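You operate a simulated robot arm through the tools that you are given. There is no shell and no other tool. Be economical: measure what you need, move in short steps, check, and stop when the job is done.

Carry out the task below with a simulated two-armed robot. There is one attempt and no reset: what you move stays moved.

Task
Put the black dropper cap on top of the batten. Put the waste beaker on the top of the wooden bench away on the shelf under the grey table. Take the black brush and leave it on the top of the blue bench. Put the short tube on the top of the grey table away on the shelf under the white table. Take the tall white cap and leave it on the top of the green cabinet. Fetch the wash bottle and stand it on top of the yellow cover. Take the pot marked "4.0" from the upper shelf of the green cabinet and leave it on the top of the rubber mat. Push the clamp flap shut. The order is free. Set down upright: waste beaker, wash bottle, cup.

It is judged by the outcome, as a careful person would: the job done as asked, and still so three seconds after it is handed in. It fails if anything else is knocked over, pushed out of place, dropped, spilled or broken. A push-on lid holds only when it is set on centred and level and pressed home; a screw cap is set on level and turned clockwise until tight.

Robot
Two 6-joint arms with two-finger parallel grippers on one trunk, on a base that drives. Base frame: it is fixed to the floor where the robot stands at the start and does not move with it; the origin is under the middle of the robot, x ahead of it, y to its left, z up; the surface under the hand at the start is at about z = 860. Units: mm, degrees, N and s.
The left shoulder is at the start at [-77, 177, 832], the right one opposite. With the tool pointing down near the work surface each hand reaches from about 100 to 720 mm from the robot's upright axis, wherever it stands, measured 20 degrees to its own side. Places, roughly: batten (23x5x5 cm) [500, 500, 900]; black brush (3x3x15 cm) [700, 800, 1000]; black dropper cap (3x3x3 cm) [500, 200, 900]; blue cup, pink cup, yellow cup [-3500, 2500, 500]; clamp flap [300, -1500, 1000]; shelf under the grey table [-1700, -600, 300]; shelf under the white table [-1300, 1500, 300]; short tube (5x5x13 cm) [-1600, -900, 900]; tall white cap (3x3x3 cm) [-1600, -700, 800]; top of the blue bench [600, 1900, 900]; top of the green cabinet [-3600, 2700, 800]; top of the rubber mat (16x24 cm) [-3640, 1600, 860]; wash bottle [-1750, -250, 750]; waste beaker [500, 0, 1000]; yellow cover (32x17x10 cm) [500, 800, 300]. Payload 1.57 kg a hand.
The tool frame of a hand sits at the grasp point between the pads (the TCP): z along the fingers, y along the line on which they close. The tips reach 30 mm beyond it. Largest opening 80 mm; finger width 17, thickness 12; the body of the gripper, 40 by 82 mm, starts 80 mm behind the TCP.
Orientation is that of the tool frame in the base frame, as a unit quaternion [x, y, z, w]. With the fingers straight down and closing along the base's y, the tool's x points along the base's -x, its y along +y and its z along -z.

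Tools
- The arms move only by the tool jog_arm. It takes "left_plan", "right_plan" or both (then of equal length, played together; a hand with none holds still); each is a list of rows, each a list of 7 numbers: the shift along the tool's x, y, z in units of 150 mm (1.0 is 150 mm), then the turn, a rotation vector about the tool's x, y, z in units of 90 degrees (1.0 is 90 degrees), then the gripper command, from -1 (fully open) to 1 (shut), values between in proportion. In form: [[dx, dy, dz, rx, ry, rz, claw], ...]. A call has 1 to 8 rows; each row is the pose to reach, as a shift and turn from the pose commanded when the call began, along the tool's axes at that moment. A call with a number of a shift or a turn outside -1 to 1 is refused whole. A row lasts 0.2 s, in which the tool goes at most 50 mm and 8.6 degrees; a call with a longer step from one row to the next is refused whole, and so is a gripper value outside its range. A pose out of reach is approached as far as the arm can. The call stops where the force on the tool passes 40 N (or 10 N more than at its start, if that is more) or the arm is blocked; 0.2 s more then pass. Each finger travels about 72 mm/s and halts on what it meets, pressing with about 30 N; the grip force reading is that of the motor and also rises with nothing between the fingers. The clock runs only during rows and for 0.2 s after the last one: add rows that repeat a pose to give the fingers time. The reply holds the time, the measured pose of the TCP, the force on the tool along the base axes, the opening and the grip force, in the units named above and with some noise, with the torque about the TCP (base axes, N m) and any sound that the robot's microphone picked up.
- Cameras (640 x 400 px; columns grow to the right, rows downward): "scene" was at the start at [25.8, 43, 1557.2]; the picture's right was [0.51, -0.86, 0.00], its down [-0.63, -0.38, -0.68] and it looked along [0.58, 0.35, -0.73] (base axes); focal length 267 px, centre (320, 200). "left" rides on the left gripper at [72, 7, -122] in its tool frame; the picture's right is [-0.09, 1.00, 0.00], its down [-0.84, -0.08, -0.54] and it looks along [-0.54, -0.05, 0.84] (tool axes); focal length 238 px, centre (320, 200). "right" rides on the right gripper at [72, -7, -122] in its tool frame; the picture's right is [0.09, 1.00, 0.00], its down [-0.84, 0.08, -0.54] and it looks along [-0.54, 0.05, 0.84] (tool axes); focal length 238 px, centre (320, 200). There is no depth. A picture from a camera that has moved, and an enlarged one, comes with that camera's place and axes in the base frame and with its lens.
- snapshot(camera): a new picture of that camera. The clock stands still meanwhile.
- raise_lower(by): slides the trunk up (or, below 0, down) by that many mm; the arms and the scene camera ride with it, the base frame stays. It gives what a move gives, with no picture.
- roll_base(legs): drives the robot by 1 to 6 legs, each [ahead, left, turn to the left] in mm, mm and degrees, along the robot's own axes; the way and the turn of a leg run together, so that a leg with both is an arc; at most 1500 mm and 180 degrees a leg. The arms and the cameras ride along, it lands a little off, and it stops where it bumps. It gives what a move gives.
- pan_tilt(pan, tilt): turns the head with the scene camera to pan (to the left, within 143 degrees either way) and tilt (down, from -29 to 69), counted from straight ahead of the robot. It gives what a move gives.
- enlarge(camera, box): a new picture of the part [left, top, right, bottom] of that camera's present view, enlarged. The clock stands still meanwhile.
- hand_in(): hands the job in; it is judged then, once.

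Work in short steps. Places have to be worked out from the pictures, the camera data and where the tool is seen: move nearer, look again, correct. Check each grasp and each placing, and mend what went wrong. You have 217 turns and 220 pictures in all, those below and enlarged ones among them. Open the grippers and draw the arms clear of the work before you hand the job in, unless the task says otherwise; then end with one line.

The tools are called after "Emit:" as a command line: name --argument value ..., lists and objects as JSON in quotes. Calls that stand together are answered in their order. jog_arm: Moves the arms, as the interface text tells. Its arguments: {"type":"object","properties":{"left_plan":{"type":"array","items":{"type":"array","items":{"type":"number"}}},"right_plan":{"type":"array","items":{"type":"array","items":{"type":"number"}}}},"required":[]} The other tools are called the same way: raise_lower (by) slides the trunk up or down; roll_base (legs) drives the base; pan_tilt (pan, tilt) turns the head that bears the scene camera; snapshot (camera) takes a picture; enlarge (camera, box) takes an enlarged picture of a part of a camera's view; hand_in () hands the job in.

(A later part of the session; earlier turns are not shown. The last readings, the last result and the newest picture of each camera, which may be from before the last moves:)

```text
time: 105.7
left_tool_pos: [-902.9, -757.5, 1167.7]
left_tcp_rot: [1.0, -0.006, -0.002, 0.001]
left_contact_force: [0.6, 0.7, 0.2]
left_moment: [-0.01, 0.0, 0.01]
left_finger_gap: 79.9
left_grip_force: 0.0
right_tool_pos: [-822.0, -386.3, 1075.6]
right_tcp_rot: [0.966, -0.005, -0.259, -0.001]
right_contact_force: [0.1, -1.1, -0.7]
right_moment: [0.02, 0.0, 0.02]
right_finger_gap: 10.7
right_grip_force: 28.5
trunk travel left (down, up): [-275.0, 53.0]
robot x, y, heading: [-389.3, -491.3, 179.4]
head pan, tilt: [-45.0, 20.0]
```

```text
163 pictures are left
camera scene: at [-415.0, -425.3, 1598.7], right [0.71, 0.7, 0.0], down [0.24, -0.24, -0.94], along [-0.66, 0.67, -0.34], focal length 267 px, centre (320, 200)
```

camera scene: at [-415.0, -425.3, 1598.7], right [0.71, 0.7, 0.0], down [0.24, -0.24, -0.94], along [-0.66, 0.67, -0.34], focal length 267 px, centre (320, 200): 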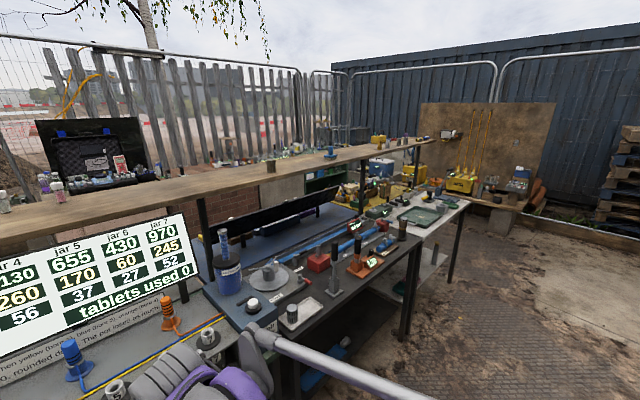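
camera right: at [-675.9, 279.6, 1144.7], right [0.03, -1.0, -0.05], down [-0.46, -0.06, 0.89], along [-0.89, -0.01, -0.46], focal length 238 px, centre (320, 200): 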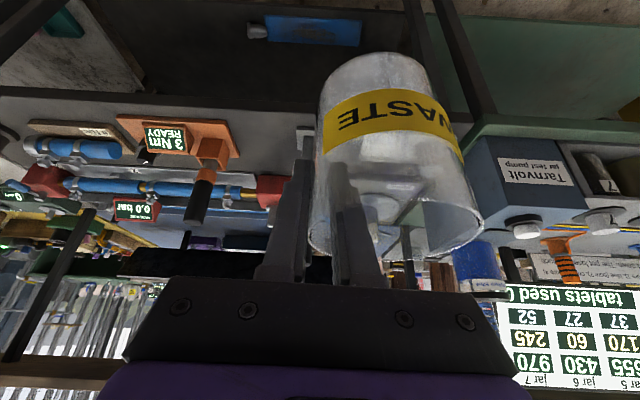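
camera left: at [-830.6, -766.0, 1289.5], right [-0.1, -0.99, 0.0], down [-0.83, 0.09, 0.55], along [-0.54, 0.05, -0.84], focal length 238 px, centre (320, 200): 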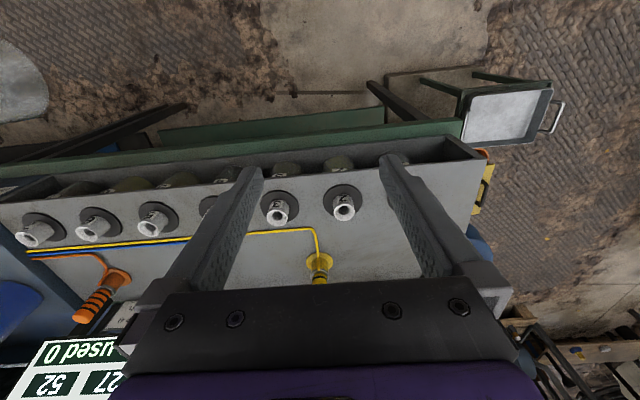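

The benches stand in two back-to-back rows; the grey table is on the far side, facing -x. I drive round the left end: left first, then check the way.

Emit:
roll_base --legs '[[0, 1400, 0]]'

Emit:
pan_tilt --pan 0 --tilt 25

Emit:
snapshot --camera "scene"

```text
time: 118.1
left_tool_pos: [-924.0, -2145.3, 1167.8]
left_tcp_rot: [1.0, -0.008, -0.002, 0.002]
left_contact_force: [0.4, 0.7, -0.5]
left_moment: [0.01, 0.0, -0.04]
left_finger_gap: 80.0
left_grip_force: 0.1
right_tool_pos: [-841.7, -1775.5, 1076.9]
right_tcp_rot: [0.966, -0.008, -0.259, -0.002]
right_contact_force: [0.4, -0.1, -0.5]
right_moment: [0.06, -0.03, 0.01]
right_finger_gap: 9.3
right_grip_force: 28.6
trunk travel left (down, up): [-275.0, 53.0]
robot x, y, heading: [-407.0, -1881.4, 179.0]
head pan, tilt: [-45.0, 20.0]
```

```text
time: 119.2
left_tool_pos: [-924.6, -2145.1, 1167.8]
left_tcp_rot: [1.0, -0.007, -0.002, 0.001]
left_contact_force: [0.7, -0.3, -0.3]
left_moment: [0.02, -0.03, 0.01]
left_finger_gap: 80.3
left_grip_force: 0.1
right_tool_pos: [-840.7, -1776.3, 1075.7]
right_tcp_rot: [0.966, -0.007, -0.259, -0.001]
right_contact_force: [0.2, -0.2, -0.6]
right_moment: [0.01, -0.01, -0.01]
right_finger_gap: 9.8
right_grip_force: 28.2
trunk travel left (down, up): [-275.0, 53.0]
robot x, y, heading: [-413.2, -1885.5, 178.9]
head pan, tilt: [0.0, 25.0]
```

```text
162 pictures are left
camera scene: at [-461.6, -1881.5, 1590.6], right [0.02, 1.0, 0.0], down [0.42, -0.01, -0.91], along [-0.91, 0.02, -0.42], focal length 267 px, centre (320, 200)
```

scene: 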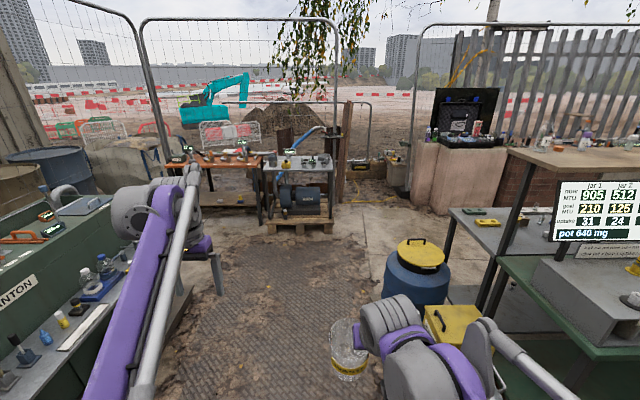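

Path is clear between the barrel (≈[-1700,-1370]) and the left bench. The grip gap has crept from 12 to 9.5 mm, so I check the beaker.

Emit:
snapshot --camera "right"

Emit:
enlarge --camera "scene" --box '[300, 280, 460, 400]'

```text
161 pictures are left
camera right: at [-718.6, -1771.1, 1144.7], right [0.06, -1.0, -0.05], down [-0.46, -0.07, 0.89], along [-0.89, -0.03, -0.46], focal length 238 px, centre (320, 200)
```

right: 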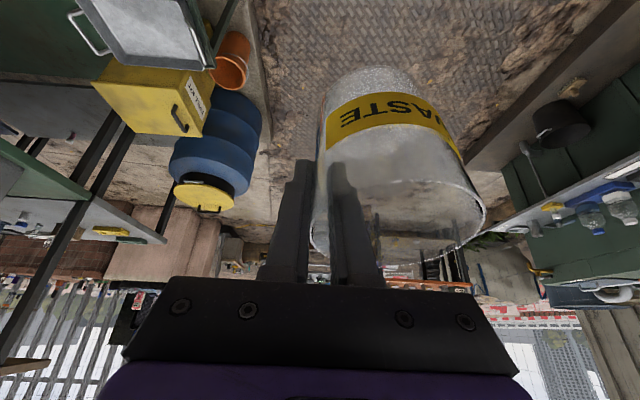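

```text
3.33 times, centred on (380, 340) of scene
camera zoom: at [-461.6, -1881.5, 1590.6], right [0.02, 1.0, 0.0], down [0.42, -0.01, -0.91], along [-0.91, 0.02, -0.42], focal length 890 px, centre (120, -267)
```

zoom: 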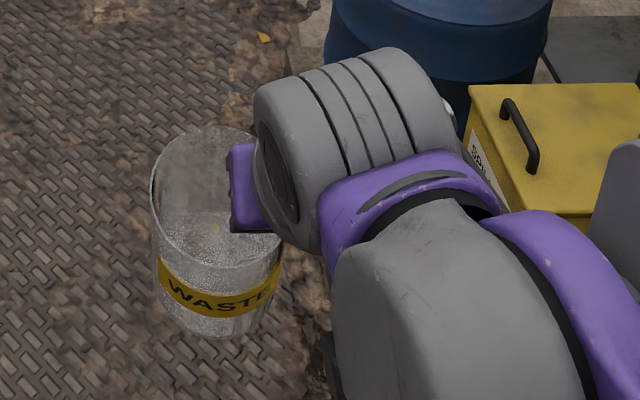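

The beaker has settled a bit askew but is still held. I go on: a little further left, ahead past the barrel, then turn to face +x.

Emit:
roll_base --legs '[[0, 150, 0], [1500, 0, 1], [600, 0, 0], [0, 0, -90], [0, 0, -90]]'

Emit:
pan_tilt --pan 35 --tilt 28

Emit:
snapshot --camera "scene"

Emit:
snapshot --camera "right"

```text
time: 138.8
left_tool_pos: [-2006.5, -1749.2, 1167.4]
left_tcp_rot: [-0.008, 1.0, 0.002, 0.003]
left_contact_force: [0.9, -1.3, 0.8]
left_moment: [0.01, -0.01, 0.03]
left_finger_gap: 80.2
left_grip_force: 0.1
right_tool_pos: [-2076.6, -2120.4, 1074.6]
right_tcp_rot: [-0.007, 0.966, 0.002, 0.259]
right_contact_force: [-0.1, -0.6, -0.7]
right_moment: [-0.01, 0.0, 0.0]
right_finger_gap: 8.3
right_grip_force: 27.1
trunk travel left (down, up): [-275.0, 53.0]
robot x, y, heading: [-2514.0, -2026.1, 0.7]
head pan, tilt: [0.0, 25.0]
```

```text
time: 139.8
left_tool_pos: [-2006.5, -1748.5, 1167.2]
left_tcp_rot: [-0.008, 1.0, 0.001, 0.003]
left_contact_force: [0.3, -0.2, -0.1]
left_moment: [0.01, -0.03, 0.0]
left_finger_gap: 80.1
left_grip_force: 0.0
right_tool_pos: [-2076.7, -2121.3, 1075.5]
right_tcp_rot: [-0.007, 0.966, 0.002, 0.259]
right_contact_force: [-0.2, 0.3, -0.5]
right_moment: [-0.02, 0.04, -0.01]
right_finger_gap: 8.2
right_grip_force: 26.6
trunk travel left (down, up): [-275.0, 53.0]
robot x, y, heading: [-2514.1, -2029.9, 0.7]
head pan, tilt: [35.0, 28.0]
```

```text
159 pictures are left
camera scene: at [-2481.7, -1971.2, 1585.8], right [0.58, -0.81, 0.0], down [-0.38, -0.27, -0.88], along [0.72, 0.52, -0.47], focal length 267 px, centre (320, 200)
```

scene: 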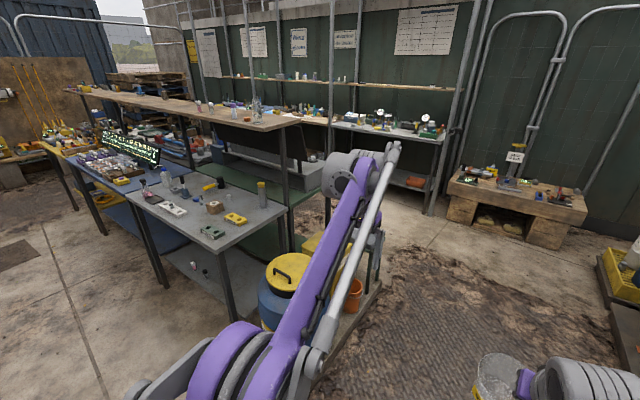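

```text
158 pictures are left
camera right: at [-2201.6, -2129.1, 1144.7], right [-0.09, 0.99, -0.05], down [0.45, 0.08, 0.89], along [0.89, 0.06, -0.46], focal length 238 px, centre (320, 200)
```

right: 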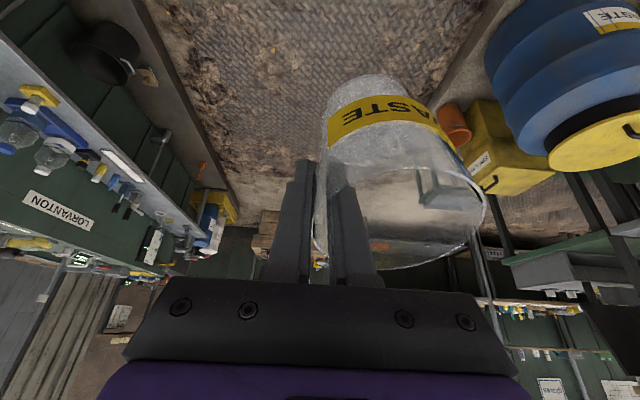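

Now I see the grey table: x -1960..-1560, y -1070..-85, with an open low shelf. I slide left to stand in front of it.

Emit:
roll_base --legs '[[0, 1350, -0.7]]'

Emit:
pan_tilt --pan 0 --tilt 48

Emit:
snapshot --camera "scene"

Emit:
snapshot --camera "right"

```text
time: 151.9
left_tool_pos: [-2012.3, -399.0, 1167.6]
left_tcp_rot: [-0.001, 1.0, 0.001, 0.002]
left_contact_force: [-0.1, 0.1, 0.5]
left_moment: [-0.02, 0.03, 0.01]
left_finger_gap: 80.1
left_grip_force: 0.1
right_tool_pos: [-2089.5, -770.7, 1076.4]
right_tcp_rot: [0.0, 0.966, 0.0, 0.259]
right_contact_force: [-0.5, -0.3, -0.3]
right_moment: [-0.05, 0.0, 0.01]
right_finger_gap: 7.3
right_grip_force: 26.9
trunk travel left (down, up): [-275.0, 53.0]
robot x, y, heading: [-2520.2, -668.9, -0.1]
head pan, tilt: [35.0, 28.0]
```

```text
time: 152.9
left_tool_pos: [-2012.6, -399.7, 1167.5]
left_tcp_rot: [0.0, 1.0, 0.002, 0.003]
left_contact_force: [0.3, 0.8, -0.2]
left_moment: [0.04, -0.02, 0.0]
left_finger_gap: 79.9
left_grip_force: 0.0
right_tool_pos: [-2088.4, -770.4, 1076.0]
right_tcp_rot: [0.0, 0.966, 0.0, 0.258]
right_contact_force: [0.8, 0.7, -0.1]
right_moment: [0.0, 0.01, 0.02]
right_finger_gap: 7.4
right_grip_force: 26.6
trunk travel left (down, up): [-275.0, 53.0]
robot x, y, heading: [-2519.7, -672.6, 0.2]
head pan, tilt: [0.0, 48.0]
```

```text
157 pictures are left
camera scene: at [-2486.5, -667.7, 1555.8], right [0.0, -1.0, 0.0], down [-0.74, 0.0, -0.67], along [0.67, 0.0, -0.74], focal length 267 px, centre (320, 200)
```

scene: 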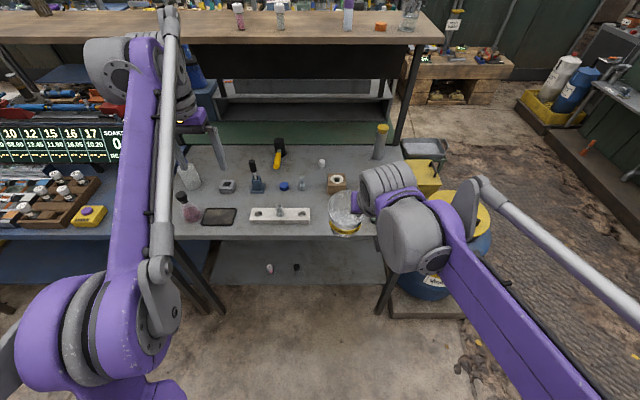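

```text
156 pictures are left
camera right: at [-2212.6, -777.1, 1144.7], right [-0.08, 1.0, -0.05], down [0.45, 0.08, 0.89], along [0.89, 0.05, -0.46], focal length 238 px, centre (320, 200)
```

right: 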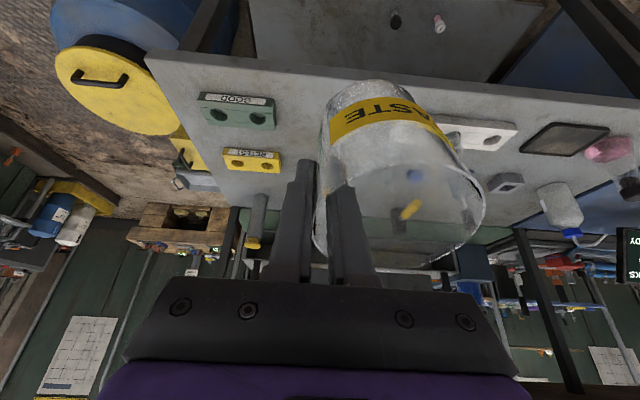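

I can see all targets here. The beaker has drooped ~11° to its left; I'll correct that before setting it down. First back off a little, lower the trunk and pull the left hand back and up.

Emit:
roll_base --legs '[[-110, -45, 0]]'

Emit:
jog_arm --left_plan '[[0.2, 0, 0, 0, 0, 0, -1], [0.4, 0, 0, 0, 0, 0, -1], [0.6, 0, 0, 0, 0, 0, -1], [0.8, 0, 0, 0, 0, 0, -1], [1.0, 0, 0, 0, 0, 0, -1]]' --right_plan '[[0.1, 0, 0.173, -0.02, 0, 0.012, 1], [0.2, 0, 0.346, -0.04, 0, 0.024, 1], [0.3, 0, 0.52, -0.06, 0, 0.036, 1], [0.4, 0, 0.692, -0.08, 0, 0.048, 1], [0.5, 0, 0.865, -0.106, 0, 0.061, 1]]'

Emit:
raise_lower --by -270

Emit:
snapshot --camera "right"

Emit:
snapshot --camera "scene"

```text
time: 154.2
left_tool_pos: [-2121.3, -442.9, 1168.0]
left_tcp_rot: [-0.001, 1.0, 0.001, 0.002]
left_contact_force: [-0.6, 0.2, 0.2]
left_moment: [-0.01, -0.03, 0.03]
left_finger_gap: 80.0
left_grip_force: 0.1
right_tool_pos: [-2198.6, -814.6, 1075.7]
right_tcp_rot: [0.0, 0.966, 0.0, 0.26]
right_contact_force: [0.4, -1.2, -0.4]
right_moment: [-0.04, 0.02, 0.03]
right_finger_gap: 7.3
right_grip_force: 27.2
trunk travel left (down, up): [-275.0, 53.0]
robot x, y, heading: [-2632.7, -714.6, 0.0]
head pan, tilt: [0.0, 48.0]
```

```text
time: 155.4
left_tool_pos: [-2273.2, -444.7, 1168.0]
left_tcp_rot: [-0.001, 1.0, 0.001, 0.003]
left_contact_force: [0.4, -0.1, -1.0]
left_moment: [-0.02, 0.03, -0.01]
left_finger_gap: 80.0
left_grip_force: 0.1
right_tool_pos: [-2198.4, -814.7, 925.9]
right_tcp_rot: [0.025, 0.961, 0.093, 0.258]
right_contact_force: [0.4, 0.4, -0.4]
right_moment: [0.03, 0.0, 0.01]
right_finger_gap: 7.2
right_grip_force: 26.3
trunk travel left (down, up): [-275.0, 53.0]
robot x, y, heading: [-2630.2, -712.9, 0.3]
head pan, tilt: [0.0, 48.0]
```

```text
time: 158.1
left_tool_pos: [-2271.5, -443.0, 897.5]
left_tcp_rot: [-0.001, 1.0, 0.002, 0.003]
left_contact_force: [-0.2, 0.6, 0.0]
left_moment: [-0.02, -0.04, -0.03]
left_finger_gap: 79.9
left_grip_force: 0.1
right_tool_pos: [-2198.0, -815.4, 656.4]
right_tcp_rot: [0.025, 0.961, 0.093, 0.258]
right_contact_force: [-0.2, 0.1, -0.6]
right_moment: [-0.02, -0.02, 0.01]
right_finger_gap: 7.2
right_grip_force: 26.3
trunk travel left (down, up): [-5.0, 323.0]
robot x, y, heading: [-2631.3, -710.7, 0.2]
head pan, tilt: [0.0, 48.0]
```

```text
155 pictures are left
camera right: at [-2321.8, -834.3, 722.2], right [-0.08, 0.99, 0.14], down [0.45, -0.09, 0.89], along [0.89, 0.14, -0.44], focal length 238 px, centre (320, 200)
```

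right: 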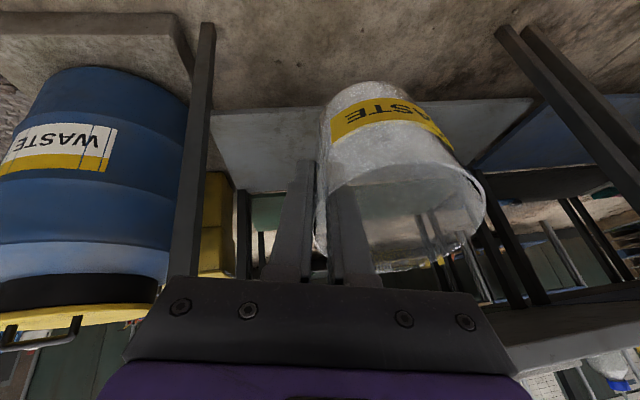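

```text
154 pictures are left
camera scene: at [-2545.3, -711.7, 1281.1], right [0.0, -1.0, 0.0], down [-0.74, 0.0, -0.67], along [0.67, 0.0, -0.74], focal length 267 px, centre (320, 200)
```

scene: 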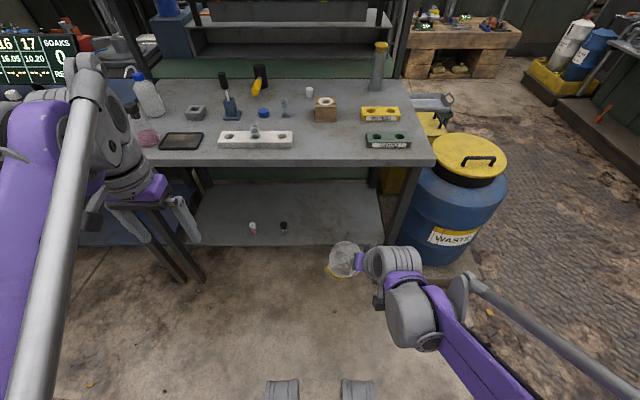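

Clear view now. Beaker still droops about 12°, so I roll the hand another 12° while lowering 150 mm.

Emit:
jog_arm --right_plan '[[0.1, -0.04, 0.17, -0.03, 0, 0.017, 1], [0.2, -0.08, 0.34, -0.06, 0, 0.034, 1], [0.3, -0.115, 0.51, -0.09, 0, 0.05, 1], [0.4, -0.15, 0.68, -0.115, 0, 0.067, 1], [0.49, -0.19, 0.85, -0.115, 0, 0.067, 1]]'

Emit:
snapshot --camera "right"

Emit:
enlarge --camera "scene" --box '[260, 200, 420, 300]'

```text
time: 159.3
left_tool_pos: [-2271.5, -442.4, 896.5]
left_tcp_rot: [-0.001, 1.0, 0.001, 0.002]
left_contact_force: [-0.1, 0.6, -0.1]
left_moment: [-0.01, 0.02, 0.02]
left_finger_gap: 80.0
left_grip_force: 0.1
right_tool_pos: [-2199.1, -813.9, 505.8]
right_tcp_rot: [0.052, 0.946, 0.193, 0.254]
right_contact_force: [0.4, 0.2, -1.1]
right_moment: [0.0, 0.06, 0.03]
right_finger_gap: 7.0
right_grip_force: 26.1
trunk travel left (down, up): [-5.0, 323.0]
robot x, y, heading: [-2632.2, -711.2, -0.2]
head pan, tilt: [0.0, 48.0]
```

```text
153 pictures are left
camera right: at [-2322.4, -847.7, 566.6], right [-0.08, 0.93, 0.35], down [0.45, -0.28, 0.85], along [0.89, 0.22, -0.4], focal length 238 px, centre (320, 200)
```

right: 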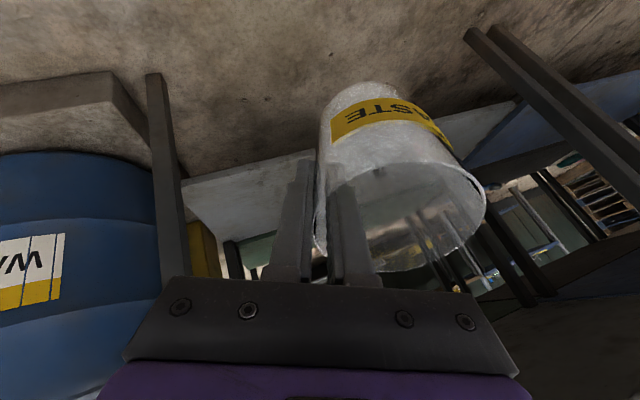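

```text
4.00 times, centred on (340, 250) of scene
camera zoom: at [-2544.9, -711.8, 1281.1], right [0.0, -1.0, 0.0], down [-0.74, 0.0, -0.67], along [0.67, 0.0, -0.74], focal length 1068 px, centre (240, 0)
```

zoom: 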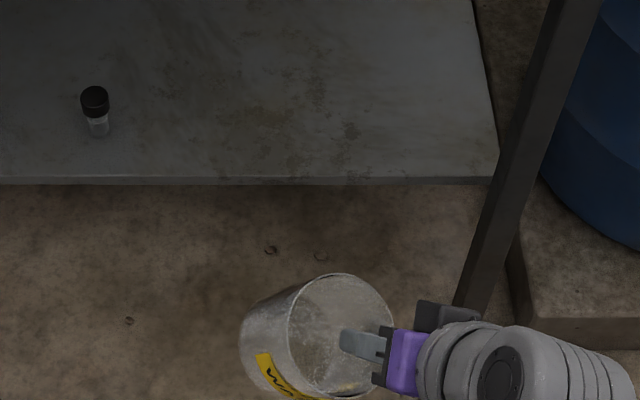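

The scene view shows I overcorrected (first roll had already fixed it). I undo the second roll and recheck.

Emit:
jog_arm --right_plan '[[0, 0, 0, 0.058, 0, -0.034, 1], [0, 0, 0, 0.115, 0, -0.067, 1]]'

Emit:
enlarge --camera "scene" --box '[260, 220, 420, 320]'

```text
time: 159.9
left_tool_pos: [-2271.6, -444.3, 896.1]
left_tcp_rot: [-0.001, 1.0, 0.001, 0.003]
left_contact_force: [-0.5, 0.4, -0.2]
left_moment: [-0.03, -0.01, 0.02]
left_finger_gap: 80.0
left_grip_force: 0.0
right_tool_pos: [-2196.7, -815.1, 505.6]
right_tcp_rot: [0.024, 0.961, 0.092, 0.258]
right_contact_force: [1.5, 1.2, -1.4]
right_moment: [-0.03, 0.03, 0.0]
right_finger_gap: 7.0
right_grip_force: 26.4
trunk travel left (down, up): [-5.0, 323.0]
robot x, y, heading: [-2631.2, -711.3, 0.2]
head pan, tilt: [0.0, 48.0]
```

```text
4.00 times, centred on (340, 270) of scene
camera zoom: at [-2545.3, -711.6, 1281.1], right [0.0, -1.0, 0.0], down [-0.74, 0.0, -0.67], along [0.67, 0.0, -0.74], focal length 1068 px, centre (240, -80)
```

zoom: 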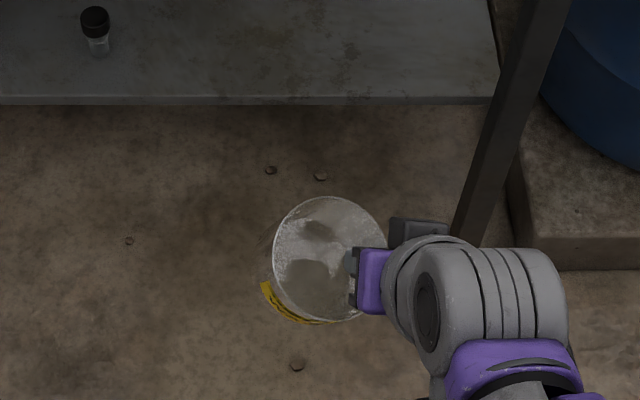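

The beaker also pitched back ~14° in the grip. I correct pitch and a little roll, then recheck from both views.

Emit:
jog_arm --right_plan '[[0, 0, 0, 0.036, 0.076, -0.004, 1], [0, 0, 0, 0.072, 0.152, -0.008, 1]]'

Emit:
enlarge --camera "scene" --box '[260, 220, 420, 320]'

Emit:
snapshot --camera "right"

```text
time: 160.5
left_tool_pos: [-2271.5, -444.0, 898.0]
left_tcp_rot: [0.0, 1.0, 0.001, 0.002]
left_contact_force: [-0.6, -0.6, 0.7]
left_moment: [0.0, 0.01, -0.01]
left_finger_gap: 79.9
left_grip_force: 0.1
right_tool_pos: [-2197.7, -814.9, 507.8]
right_tcp_rot: [0.022, 0.989, 0.038, 0.14]
right_contact_force: [0.3, 1.2, -0.9]
right_moment: [0.01, 0.01, 0.0]
right_finger_gap: 6.9
right_grip_force: 26.3
trunk travel left (down, up): [-5.0, 323.0]
robot x, y, heading: [-2632.3, -712.6, 0.2]
head pan, tilt: [0.0, 48.0]
```

```text
4.00 times, centred on (340, 270) of scene
camera zoom: at [-2545.1, -711.7, 1281.1], right [0.0, -1.0, 0.0], down [-0.74, 0.0, -0.67], along [0.67, 0.0, -0.74], focal length 1068 px, centre (240, -80)
```

zoom: 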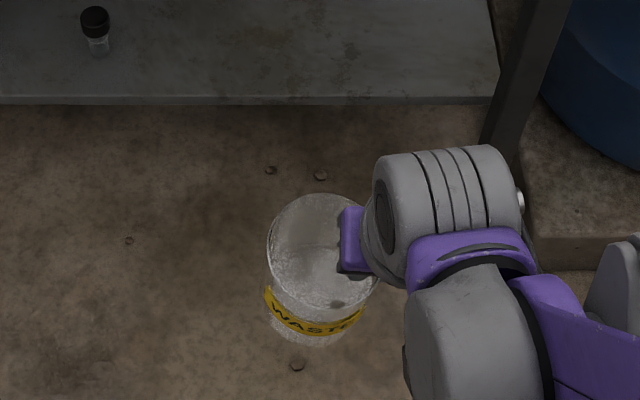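

```text
149 pictures are left
camera right: at [-2301.5, -825.6, 602.1], right [-0.06, 1.0, 0.06], down [0.66, -0.01, 0.75], along [0.75, 0.08, -0.65], focal length 238 px, centre (320, 200)
```

right: 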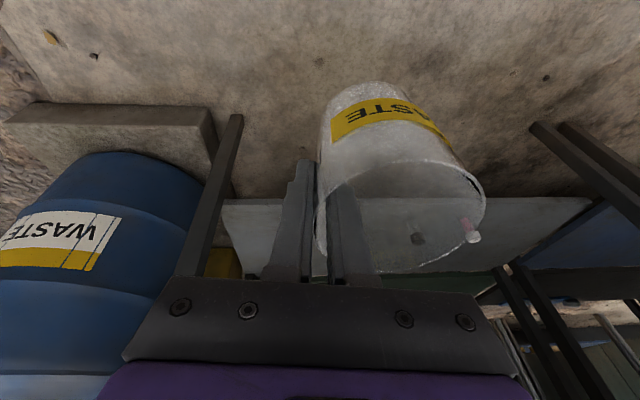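

Nearly level now. Shelf triangulates to z≈285. I lower 105 mm more in front of the shelf, then drive in slowly.

Emit:
jog_arm --right_plan '[[0.066, -0.02, 0.23, 0, 0, 0, 1], [0.132, -0.039, 0.46, 0, 0, 0, 1], [0.193, -0.057, 0.67, 0, 0, 0, 1]]'

Emit:
roll_base --legs '[[200, 0, 0]]'

Emit:
snapshot --camera "scene"

Emit:
snapshot --camera "right"

```text
time: 161.3
left_tool_pos: [-2270.7, -444.0, 896.4]
left_tcp_rot: [-0.001, 1.0, 0.002, 0.001]
left_contact_force: [0.9, 0.1, -0.1]
left_moment: [-0.01, -0.01, -0.02]
left_finger_gap: 79.9
left_grip_force: 0.0
right_tool_pos: [-2198.0, -815.1, 401.4]
right_tcp_rot: [0.022, 0.989, 0.039, 0.14]
right_contact_force: [-0.4, -0.3, -0.1]
right_moment: [-0.03, 0.01, -0.01]
right_finger_gap: 7.2
right_grip_force: 27.4
trunk travel left (down, up): [-5.0, 323.0]
robot x, y, heading: [-2630.8, -714.5, 0.0]
head pan, tilt: [0.0, 48.0]
```

```text
time: 162.9
left_tool_pos: [-2071.7, -442.3, 896.6]
left_tcp_rot: [-0.002, 1.0, 0.002, 0.002]
left_contact_force: [0.7, -0.1, 0.1]
left_moment: [-0.01, 0.03, 0.02]
left_finger_gap: 79.7
left_grip_force: 0.1
right_tool_pos: [-1997.5, -814.7, 401.5]
right_tcp_rot: [0.02, 0.989, 0.04, 0.139]
right_contact_force: [1.0, 0.4, -0.7]
right_moment: [-0.03, 0.0, 0.04]
right_finger_gap: 6.7
right_grip_force: 26.2
trunk travel left (down, up): [-5.0, 323.0]
robot x, y, heading: [-2432.0, -711.4, 0.4]
head pan, tilt: [0.0, 48.0]
```

```text
148 pictures are left
camera scene: at [-2344.2, -711.3, 1281.1], right [0.0, -1.0, 0.0], down [-0.74, 0.0, -0.67], along [0.67, 0.0, -0.74], focal length 267 px, centre (320, 200)
```

scene: 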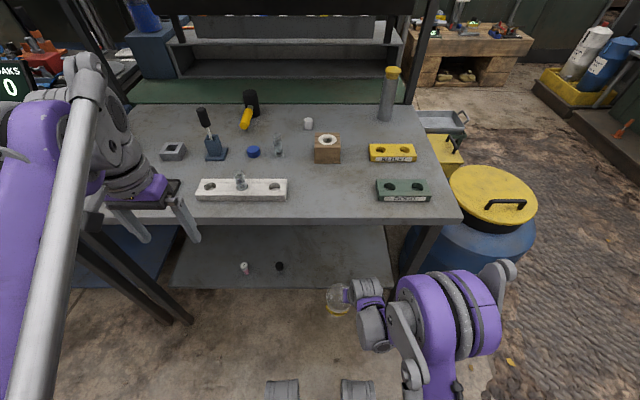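

```text
147 pictures are left
camera right: at [-2101.4, -825.3, 497.3], right [-0.06, 1.0, 0.06], down [0.66, -0.01, 0.76], along [0.75, 0.08, -0.65], focal length 238 px, centre (320, 200)
```

right: 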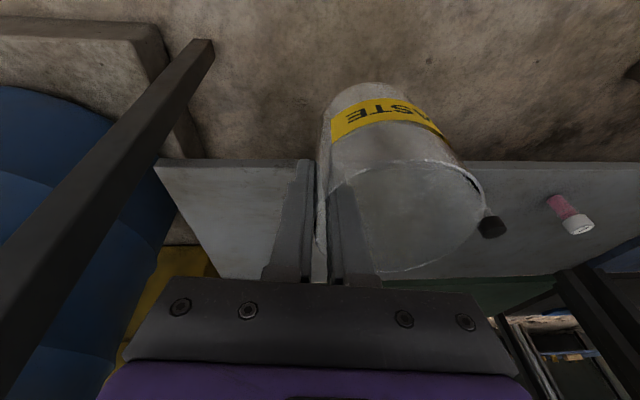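

I pull the left hand further back and up, then drive the last 165 mm so the beaker sits over the shelf.

Emit:
jog_arm --left_plan '[[0.2, 0, -0.15, 0, 0, 0, -1], [0.4, 0, -0.3, 0, 0, 0, -1], [0.6, 0, -0.45, 0, 0, 0, -1], [0.8, 0, -0.6, 0, 0, 0, -1]]'

Emit:
roll_base --legs '[[165, 0, 0]]'

Emit:
snapshot --camera "scene"

Emit:
snapshot --camera "right"

```text
time: 163.9
left_tool_pos: [-2191.5, -444.4, 987.1]
left_tcp_rot: [-0.001, 1.0, 0.002, 0.003]
left_contact_force: [-0.2, 0.5, 0.6]
left_moment: [-0.01, 0.0, -0.02]
left_finger_gap: 79.7
left_grip_force: 0.0
right_tool_pos: [-1997.3, -815.8, 401.4]
right_tcp_rot: [0.021, 0.989, 0.039, 0.14]
right_contact_force: [-0.5, -0.1, -0.9]
right_moment: [-0.09, 0.06, 0.04]
right_finger_gap: 7.0
right_grip_force: 25.9
trunk travel left (down, up): [-5.0, 323.0]
robot x, y, heading: [-2433.0, -711.8, -0.1]
head pan, tilt: [0.0, 48.0]
```

```text
time: 165.4
left_tool_pos: [-2041.4, -443.8, 987.7]
left_tcp_rot: [0.0, 1.0, 0.002, 0.004]
left_contact_force: [-0.6, -0.2, 0.1]
left_moment: [0.01, -0.02, 0.01]
left_finger_gap: 80.0
left_grip_force: 0.0
right_tool_pos: [-1857.8, -812.7, 403.1]
right_tcp_rot: [0.019, 0.989, 0.039, 0.141]
right_contact_force: [0.2, 0.3, -0.5]
right_moment: [0.0, 0.06, 0.03]
right_finger_gap: 6.8
right_grip_force: 26.5
trunk travel left (down, up): [-5.0, 323.0]
robot x, y, heading: [-2278.3, -714.4, -0.3]
head pan, tilt: [0.0, 48.0]
stopped in leg 1: the robot was blocked; the commanded pose is now the measured one
```

```text
146 pictures are left
camera scene: at [-2197.3, -711.2, 1281.5], right [0.0, -1.0, 0.0], down [-0.74, 0.0, -0.67], along [0.67, 0.0, -0.74], focal length 267 px, centre (320, 200)
```

scene: 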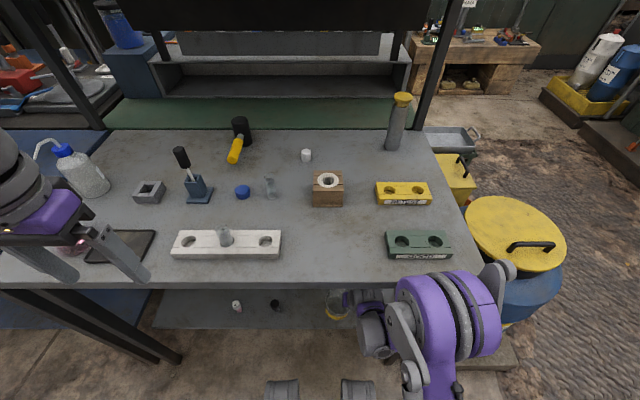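

```text
145 pictures are left
camera right: at [-1962.3, -824.4, 497.7], right [-0.06, 1.0, 0.06], down [0.65, 0.0, 0.76], along [0.76, 0.08, -0.65], focal length 238 px, centre (320, 200)
```

right: 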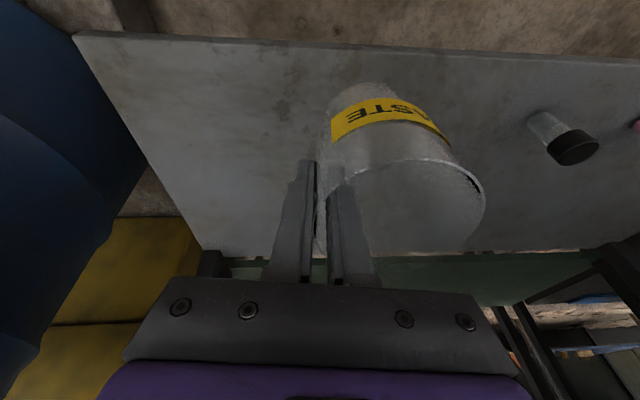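

Blocked 10 mm short (base or arm at the table). I back off 15 mm to be clear and reach the remaining distance with the arm.

Emit:
roll_base --legs '[[-15, 0, 0]]'

Emit:
jog_arm --right_plan '[[-0.16, 0.005, 0.047, 0, 0, 0, 1], [-0.32, 0.01, 0.093, 0, 0, 0, 1], [-0.48, 0.016, 0.14, 0, 0, 0, 1]]'

Emit:
snapshot --camera "right"

Emit:
snapshot --camera "scene"

```text
time: 166.1
left_tool_pos: [-2053.6, -442.8, 987.9]
left_tcp_rot: [-0.001, 1.0, 0.001, 0.002]
left_contact_force: [1.0, 0.2, 0.2]
left_moment: [0.02, -0.01, 0.05]
left_finger_gap: 79.9
left_grip_force: 0.0
right_tool_pos: [-1870.1, -812.6, 400.0]
right_tcp_rot: [0.019, 0.989, 0.039, 0.141]
right_contact_force: [0.2, -1.3, -0.2]
right_moment: [-0.05, 0.05, 0.05]
right_finger_gap: 6.8
right_grip_force: 26.4
trunk travel left (down, up): [-5.0, 323.0]
robot x, y, heading: [-2296.1, -714.1, 0.0]
head pan, tilt: [0.0, 48.0]
```

```text
time: 167.1
left_tool_pos: [-2077.6, -443.2, 990.3]
left_tcp_rot: [0.002, 1.0, 0.002, 0.008]
left_contact_force: [-0.5, 0.6, 0.9]
left_moment: [0.02, -0.05, 0.04]
left_finger_gap: 80.4
left_grip_force: 0.2
right_tool_pos: [-1833.8, -811.1, 400.2]
right_tcp_rot: [0.017, 0.988, 0.042, 0.145]
right_contact_force: [0.8, 0.3, -0.6]
right_moment: [-0.01, 0.0, 0.02]
right_finger_gap: 6.5
right_grip_force: 25.6
trunk travel left (down, up): [-5.0, 323.0]
robot x, y, heading: [-2305.2, -713.6, -0.1]
head pan, tilt: [0.0, 48.0]
stopped in row 3 (right hand): the arm was blocked; the commanded pose is now the measured one
```

```text
144 pictures are left
camera right: at [-1938.5, -822.8, 494.2], right [-0.07, 1.0, 0.06], down [0.65, 0.0, 0.76], along [0.76, 0.09, -0.65], focal length 238 px, centre (320, 200)
```

right: 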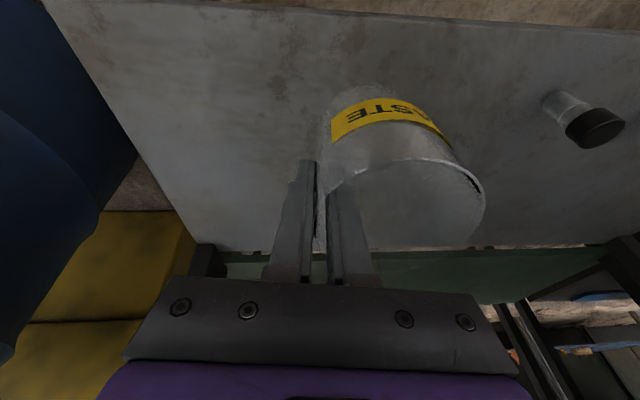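

```text
143 pictures are left
camera scene: at [-2235.7, -710.4, 1282.6], right [0.0, -1.0, 0.0], down [-0.74, 0.0, -0.68], along [0.68, 0.0, -0.74], focal length 267 px, centre (320, 200)
```

scene: 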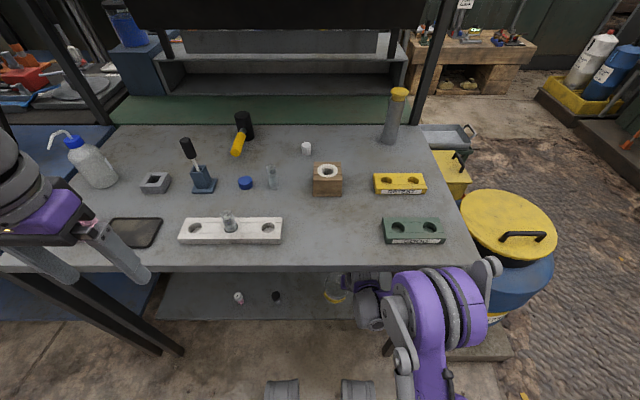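

The wrist touches the table edge, but the beaker is now about 30 mm inside the shelf front. I lower it straight down to contact.

Emit:
jog_arm --right_plan '[[0.03, -0.008, 0.1, 0, 0, 0, 1], [0.05, -0.014, 0.18, 0, 0, 0, 1]]'

Emit:
jog_arm --right_plan '[[0.01, -0.003, 0.032, 0, 0, 0, 1], [0.019, -0.006, 0.064, 0, 0, 0, 1]]'

Emit:
snapshot --camera "right"

```text
time: 167.7
left_tool_pos: [-2079.3, -443.3, 990.6]
left_tcp_rot: [-0.001, 1.0, 0.002, 0.008]
left_contact_force: [0.7, -0.1, 0.2]
left_moment: [0.03, 0.0, -0.03]
left_finger_gap: 80.0
left_grip_force: 0.0
right_tool_pos: [-1831.9, -810.0, 373.1]
right_tcp_rot: [0.017, 0.988, 0.041, 0.146]
right_contact_force: [0.1, 0.2, -0.8]
right_moment: [-0.02, -0.01, 0.03]
right_finger_gap: 7.0
right_grip_force: 26.2
trunk travel left (down, up): [-5.0, 323.0]
robot x, y, heading: [-2311.8, -713.9, -0.1]
head pan, tilt: [0.0, 48.0]
```

```text
time: 168.3
left_tool_pos: [-2078.9, -443.0, 990.5]
left_tcp_rot: [-0.001, 1.0, 0.002, 0.009]
left_contact_force: [-0.6, 1.2, -0.2]
left_moment: [0.02, 0.01, 0.03]
left_finger_gap: 80.1
left_grip_force: 0.0
right_tool_pos: [-1830.3, -810.7, 364.1]
right_tcp_rot: [0.017, 0.988, 0.041, 0.146]
right_contact_force: [0.4, 0.3, -1.5]
right_moment: [-0.03, -0.01, 0.01]
right_finger_gap: 6.6
right_grip_force: 26.0
trunk travel left (down, up): [-5.0, 323.0]
robot x, y, heading: [-2306.5, -712.6, -0.2]
head pan, tilt: [0.0, 48.0]
```

```text
142 pictures are left
camera right: at [-1936.1, -822.6, 458.1], right [-0.07, 1.0, 0.06], down [0.65, 0.0, 0.76], along [0.76, 0.09, -0.64], focal length 238 px, centre (320, 200)
```

right: 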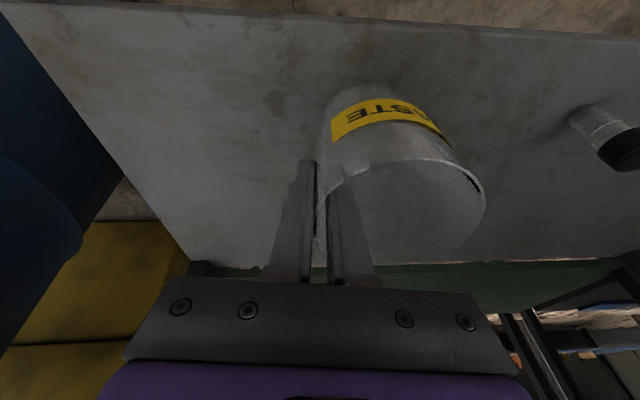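

Still no contact at 364; I continue lowering in small steps.

Emit:
jog_arm --right_plan '[[0.01, -0.003, 0.032, 0, 0, 0, 1], [0.019, -0.006, 0.064, 0, 0, 0, 1]]'

Emit:
jog_arm --right_plan '[[0.007, -0.002, 0.02, 0, 0, 0, 1], [0.012, -0.004, 0.04, 0, 0, 0, 1]]'

Emit:
jog_arm --right_plan '[[0.007, -0.002, 0.02, 0, 0, 0, 1], [0.012, -0.004, 0.04, 0, 0, 0, 1]]'

```text
time: 168.9
left_tool_pos: [-2079.7, -442.8, 990.8]
left_tcp_rot: [0.0, 1.0, 0.002, 0.01]
left_contact_force: [-1.0, 0.2, 0.1]
left_moment: [-0.02, -0.01, -0.01]
left_finger_gap: 80.1
left_grip_force: 0.0
right_tool_pos: [-1831.1, -810.4, 353.8]
right_tcp_rot: [0.017, 0.988, 0.041, 0.146]
right_contact_force: [-0.6, 0.3, -0.7]
right_moment: [0.02, 0.0, 0.03]
right_finger_gap: 6.8
right_grip_force: 26.2
trunk travel left (down, up): [-5.0, 323.0]
robot x, y, heading: [-2308.7, -711.1, 0.0]
head pan, tilt: [0.0, 48.0]
```

```text
time: 169.5
left_tool_pos: [-2080.6, -442.5, 991.6]
left_tcp_rot: [0.0, 1.0, 0.001, 0.009]
left_contact_force: [-0.6, 0.2, 0.0]
left_moment: [-0.02, -0.03, -0.01]
left_finger_gap: 79.9
left_grip_force: 0.0
right_tool_pos: [-1831.0, -811.4, 348.3]
right_tcp_rot: [0.017, 0.988, 0.04, 0.146]
right_contact_force: [-0.2, -0.3, -0.3]
right_moment: [-0.05, -0.01, 0.02]
right_finger_gap: 6.8
right_grip_force: 26.0
trunk travel left (down, up): [-5.0, 323.0]
robot x, y, heading: [-2310.9, -708.2, 0.3]
head pan, tilt: [0.0, 48.0]
```

```text
time: 170.1
left_tool_pos: [-2081.8, -442.2, 990.0]
left_tcp_rot: [-0.001, 1.0, 0.002, 0.009]
left_contact_force: [0.3, 0.3, -0.3]
left_moment: [-0.02, 0.03, -0.03]
left_finger_gap: 79.9
left_grip_force: 0.0
right_tool_pos: [-1832.0, -810.4, 341.1]
right_tcp_rot: [0.017, 0.988, 0.04, 0.147]
right_contact_force: [-0.3, 0.5, -0.8]
right_moment: [-0.02, 0.01, 0.04]
right_finger_gap: 6.6
right_grip_force: 26.5
trunk travel left (down, up): [-5.0, 323.0]
robot x, y, heading: [-2308.2, -713.1, -0.1]
head pan, tilt: [0.0, 48.0]
```

Emit:
snapshot --camera "right"

Emit:
enlarge --camera "scene" --box '[240, 240, 400, 340]'

```text
141 pictures are left
camera right: at [-1936.4, -822.5, 436.4], right [-0.07, 1.0, 0.06], down [0.64, 0.0, 0.77], along [0.76, 0.09, -0.64], focal length 238 px, centre (320, 200)
```

right: 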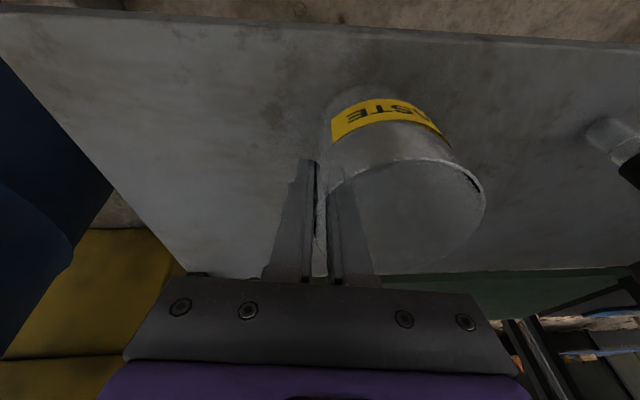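

```text
4.00 times, centred on (320, 290) of scene
camera zoom: at [-2240.0, -710.2, 1282.3], right [0.0, -1.0, 0.0], down [-0.73, 0.0, -0.68], along [0.68, 0.0, -0.73], focal length 1068 px, centre (320, -160)
```

zoom: 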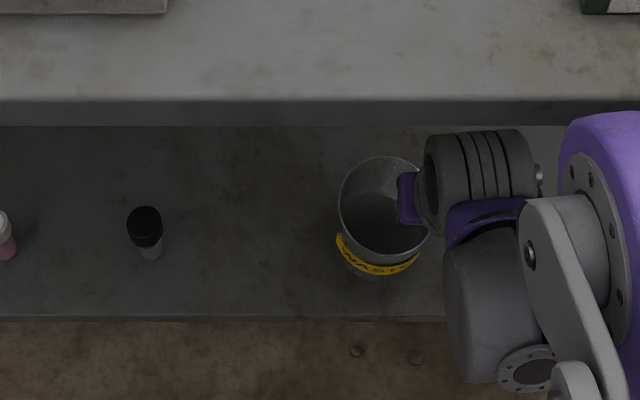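

Shelf surface should be very near. I continue in 4 mm steps.

Emit:
jog_arm --right_plan '[[0.004, -0.001, 0.013, 0, 0, 0, 1], [0.008, -0.002, 0.027, 0, 0, 0, 1]]'

Emit:
jog_arm --right_plan '[[0.004, -0.001, 0.013, 0, 0, 0, 1], [0.008, -0.002, 0.027, 0, 0, 0, 1]]'

Emit:
jog_arm --right_plan '[[0.004, -0.001, 0.013, 0, 0, 0, 1], [0.008, -0.002, 0.027, 0, 0, 0, 1]]'

```text
time: 170.7
left_tool_pos: [-2080.7, -442.5, 990.8]
left_tcp_rot: [0.0, 1.0, 0.001, 0.011]
left_contact_force: [0.3, -0.8, 1.3]
left_moment: [0.0, 0.03, -0.01]
left_finger_gap: 80.1
left_grip_force: 0.0
right_tool_pos: [-1830.7, -809.7, 338.4]
right_tcp_rot: [0.017, 0.988, 0.041, 0.148]
right_contact_force: [3.0, -4.8, 22.2]
right_moment: [0.12, 0.22, 0.05]
right_finger_gap: 7.0
right_grip_force: 26.6
trunk travel left (down, up): [-5.0, 323.0]
robot x, y, heading: [-2308.7, -712.4, -0.1]
head pan, tilt: [0.0, 48.0]
```

```text
time: 171.3
left_tool_pos: [-2080.9, -443.3, 991.3]
left_tcp_rot: [0.0, 1.0, 0.002, 0.011]
left_contact_force: [0.3, -0.7, 0.0]
left_moment: [-0.02, -0.01, 0.01]
left_finger_gap: 79.9
left_grip_force: 0.0
right_tool_pos: [-1831.8, -809.5, 334.0]
right_tcp_rot: [0.017, 0.988, 0.041, 0.147]
right_contact_force: [1.5, -4.5, 22.6]
right_moment: [0.16, 0.33, 0.05]
right_finger_gap: 6.8
right_grip_force: 26.2
trunk travel left (down, up): [-5.0, 323.0]
robot x, y, heading: [-2309.5, -712.7, 0.2]
head pan, tilt: [0.0, 48.0]
```

```text
time: 172.0
left_tool_pos: [-2078.7, -442.4, 990.1]
left_tcp_rot: [0.002, 1.0, 0.001, 0.008]
left_contact_force: [0.0, -0.1, -0.3]
left_moment: [-0.02, 0.01, 0.0]
left_finger_gap: 80.1
left_grip_force: 0.2
right_tool_pos: [-1834.3, -810.5, 330.4]
right_tcp_rot: [0.018, 0.988, 0.041, 0.146]
right_contact_force: [1.6, -2.2, 28.5]
right_moment: [0.41, 0.4, 0.05]
right_finger_gap: 6.6
right_grip_force: 26.1
trunk travel left (down, up): [-5.0, 323.0]
robot x, y, heading: [-2308.1, -714.0, -0.0]
head pan, tilt: [0.0, 48.0]
stopped in row 2 (right hand): the force on the tool passed its limit at 41 N (the readings are from after the stop); the commanded pose is now the measured one
```

Contact; the beaker has slid level in the grip. I check before opening.

Emit:
enlarge --camera "scene" --box '[270, 250, 390, 330]'

Emit:
snapshot --camera "right"

```text
5.00 times, centred on (330, 290) of scene
camera zoom: at [-2237.4, -709.7, 1281.8], right [0.0, -1.0, 0.0], down [-0.74, 0.0, -0.68], along [0.68, 0.0, -0.74], focal length 1334 px, centre (270, -250)
```

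zoom: 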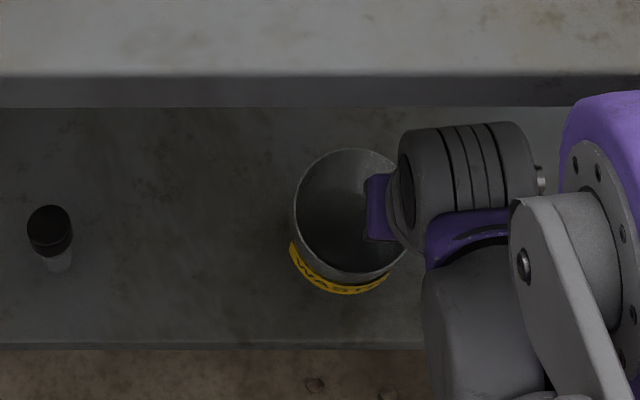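

```text
138 pictures are left
camera right: at [-1939.1, -822.4, 425.3], right [-0.07, 1.0, 0.06], down [0.65, 0.0, 0.76], along [0.76, 0.09, -0.64], focal length 238 px, centre (320, 200)
```

right: 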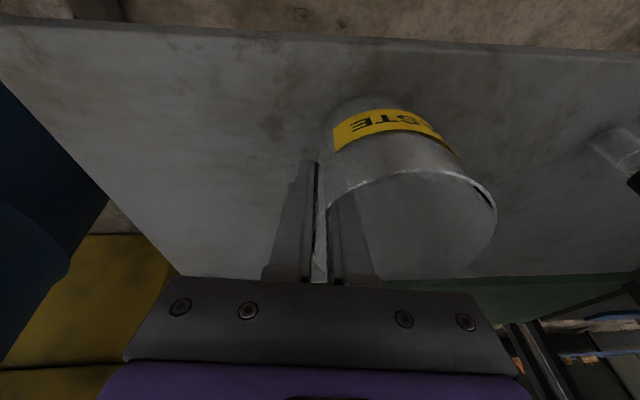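

Looks upright. I open, rise along the tool with a slight back motion, and check.

Emit:
jog_arm --right_plan '[[0, 0, 0, 0, 0, 0, 0.6], [0, 0, 0, 0, 0, 0, 0.2], [0, 0, 0, 0, 0, 0, 0.0], [0, 0, 0, 0, 0, 0, 0.0]]'

Emit:
jog_arm --right_plan '[[0, 0, -0.2, 0, 0, 0, 0.0], [0.03, 0, -0.4, 0, 0, 0, 0.0], [0.05, 0, -0.52, 0, 0, 0, 0.0]]'

Emit:
snapshot --camera "right"

```text
time: 173.0
left_tool_pos: [-2081.0, -442.7, 990.1]
left_tcp_rot: [0.0, 1.0, 0.002, 0.01]
left_contact_force: [0.1, -0.2, 0.2]
left_moment: [-0.02, -0.01, -0.03]
left_finger_gap: 80.0
left_grip_force: 0.0
right_tool_pos: [-1832.9, -810.1, 331.6]
right_tcp_rot: [0.016, 0.988, 0.041, 0.147]
right_contact_force: [0.0, -0.3, 0.3]
right_moment: [0.01, -0.02, 0.0]
right_finger_gap: 39.8
right_grip_force: 0.0
trunk travel left (down, up): [-5.0, 323.0]
robot x, y, heading: [-2311.5, -712.0, 0.0]
head pan, tilt: [0.0, 48.0]
```

```text
time: 173.8
left_tool_pos: [-2067.5, -442.6, 986.9]
left_tcp_rot: [-0.001, 1.0, 0.002, 0.003]
left_contact_force: [0.1, 0.8, -0.6]
left_moment: [-0.04, -0.01, -0.01]
left_finger_gap: 80.1
left_grip_force: 0.0
right_tool_pos: [-1854.4, -818.0, 397.1]
right_tcp_rot: [0.017, 0.989, 0.041, 0.14]
right_contact_force: [0.1, -0.1, 0.3]
right_moment: [0.0, 0.0, -0.02]
right_finger_gap: 40.0
right_grip_force: 0.1
trunk travel left (down, up): [-5.0, 323.0]
robot x, y, heading: [-2307.5, -714.5, 0.1]
head pan, tilt: [0.0, 48.0]
```

```text
137 pictures are left
camera right: at [-1958.5, -828.7, 493.0], right [-0.07, 1.0, 0.06], down [0.65, 0.0, 0.76], along [0.75, 0.09, -0.65], focal length 238 px, centre (320, 200)
```

right: 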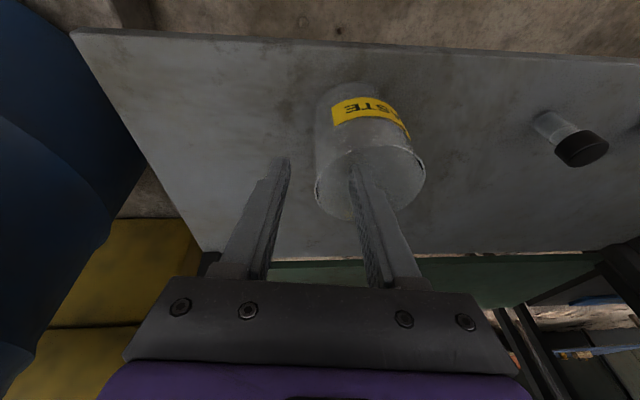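

The beaker stands upright. I rise 25 mm more so the finger is above the rim, then back off and raise the trunk.

Emit:
jog_arm --right_plan '[[-0.02, 0, -0.1, 0, 0, 0, 0.0], [-0.03, 0, -0.2, 0, 0, 0, 0.0]]'

Emit:
snapshot --camera "right"

```text
time: 174.4
left_tool_pos: [-2067.6, -443.3, 987.1]
left_tcp_rot: [0.0, 1.0, 0.002, 0.003]
left_contact_force: [0.7, 0.6, -0.4]
left_moment: [0.01, 0.0, 0.01]
left_finger_gap: 80.1
left_grip_force: 0.0
right_tool_pos: [-1861.5, -818.8, 425.8]
right_tcp_rot: [0.018, 0.989, 0.041, 0.14]
right_contact_force: [0.2, -0.5, -0.1]
right_moment: [-0.01, 0.0, -0.03]
right_finger_gap: 40.0
right_grip_force: 0.1
trunk travel left (down, up): [-5.0, 323.0]
robot x, y, heading: [-2304.0, -714.3, -0.4]
head pan, tilt: [0.0, 48.0]
```

```text
136 pictures are left
camera right: at [-1964.3, -831.2, 522.1], right [-0.07, 1.0, 0.06], down [0.65, 0.0, 0.76], along [0.75, 0.09, -0.65], focal length 238 px, centre (320, 200)
```

right: 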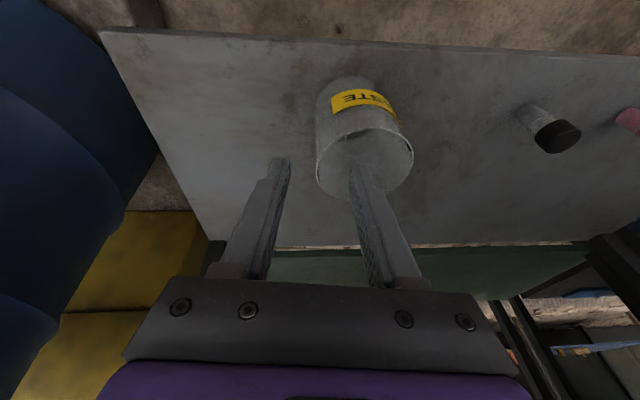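

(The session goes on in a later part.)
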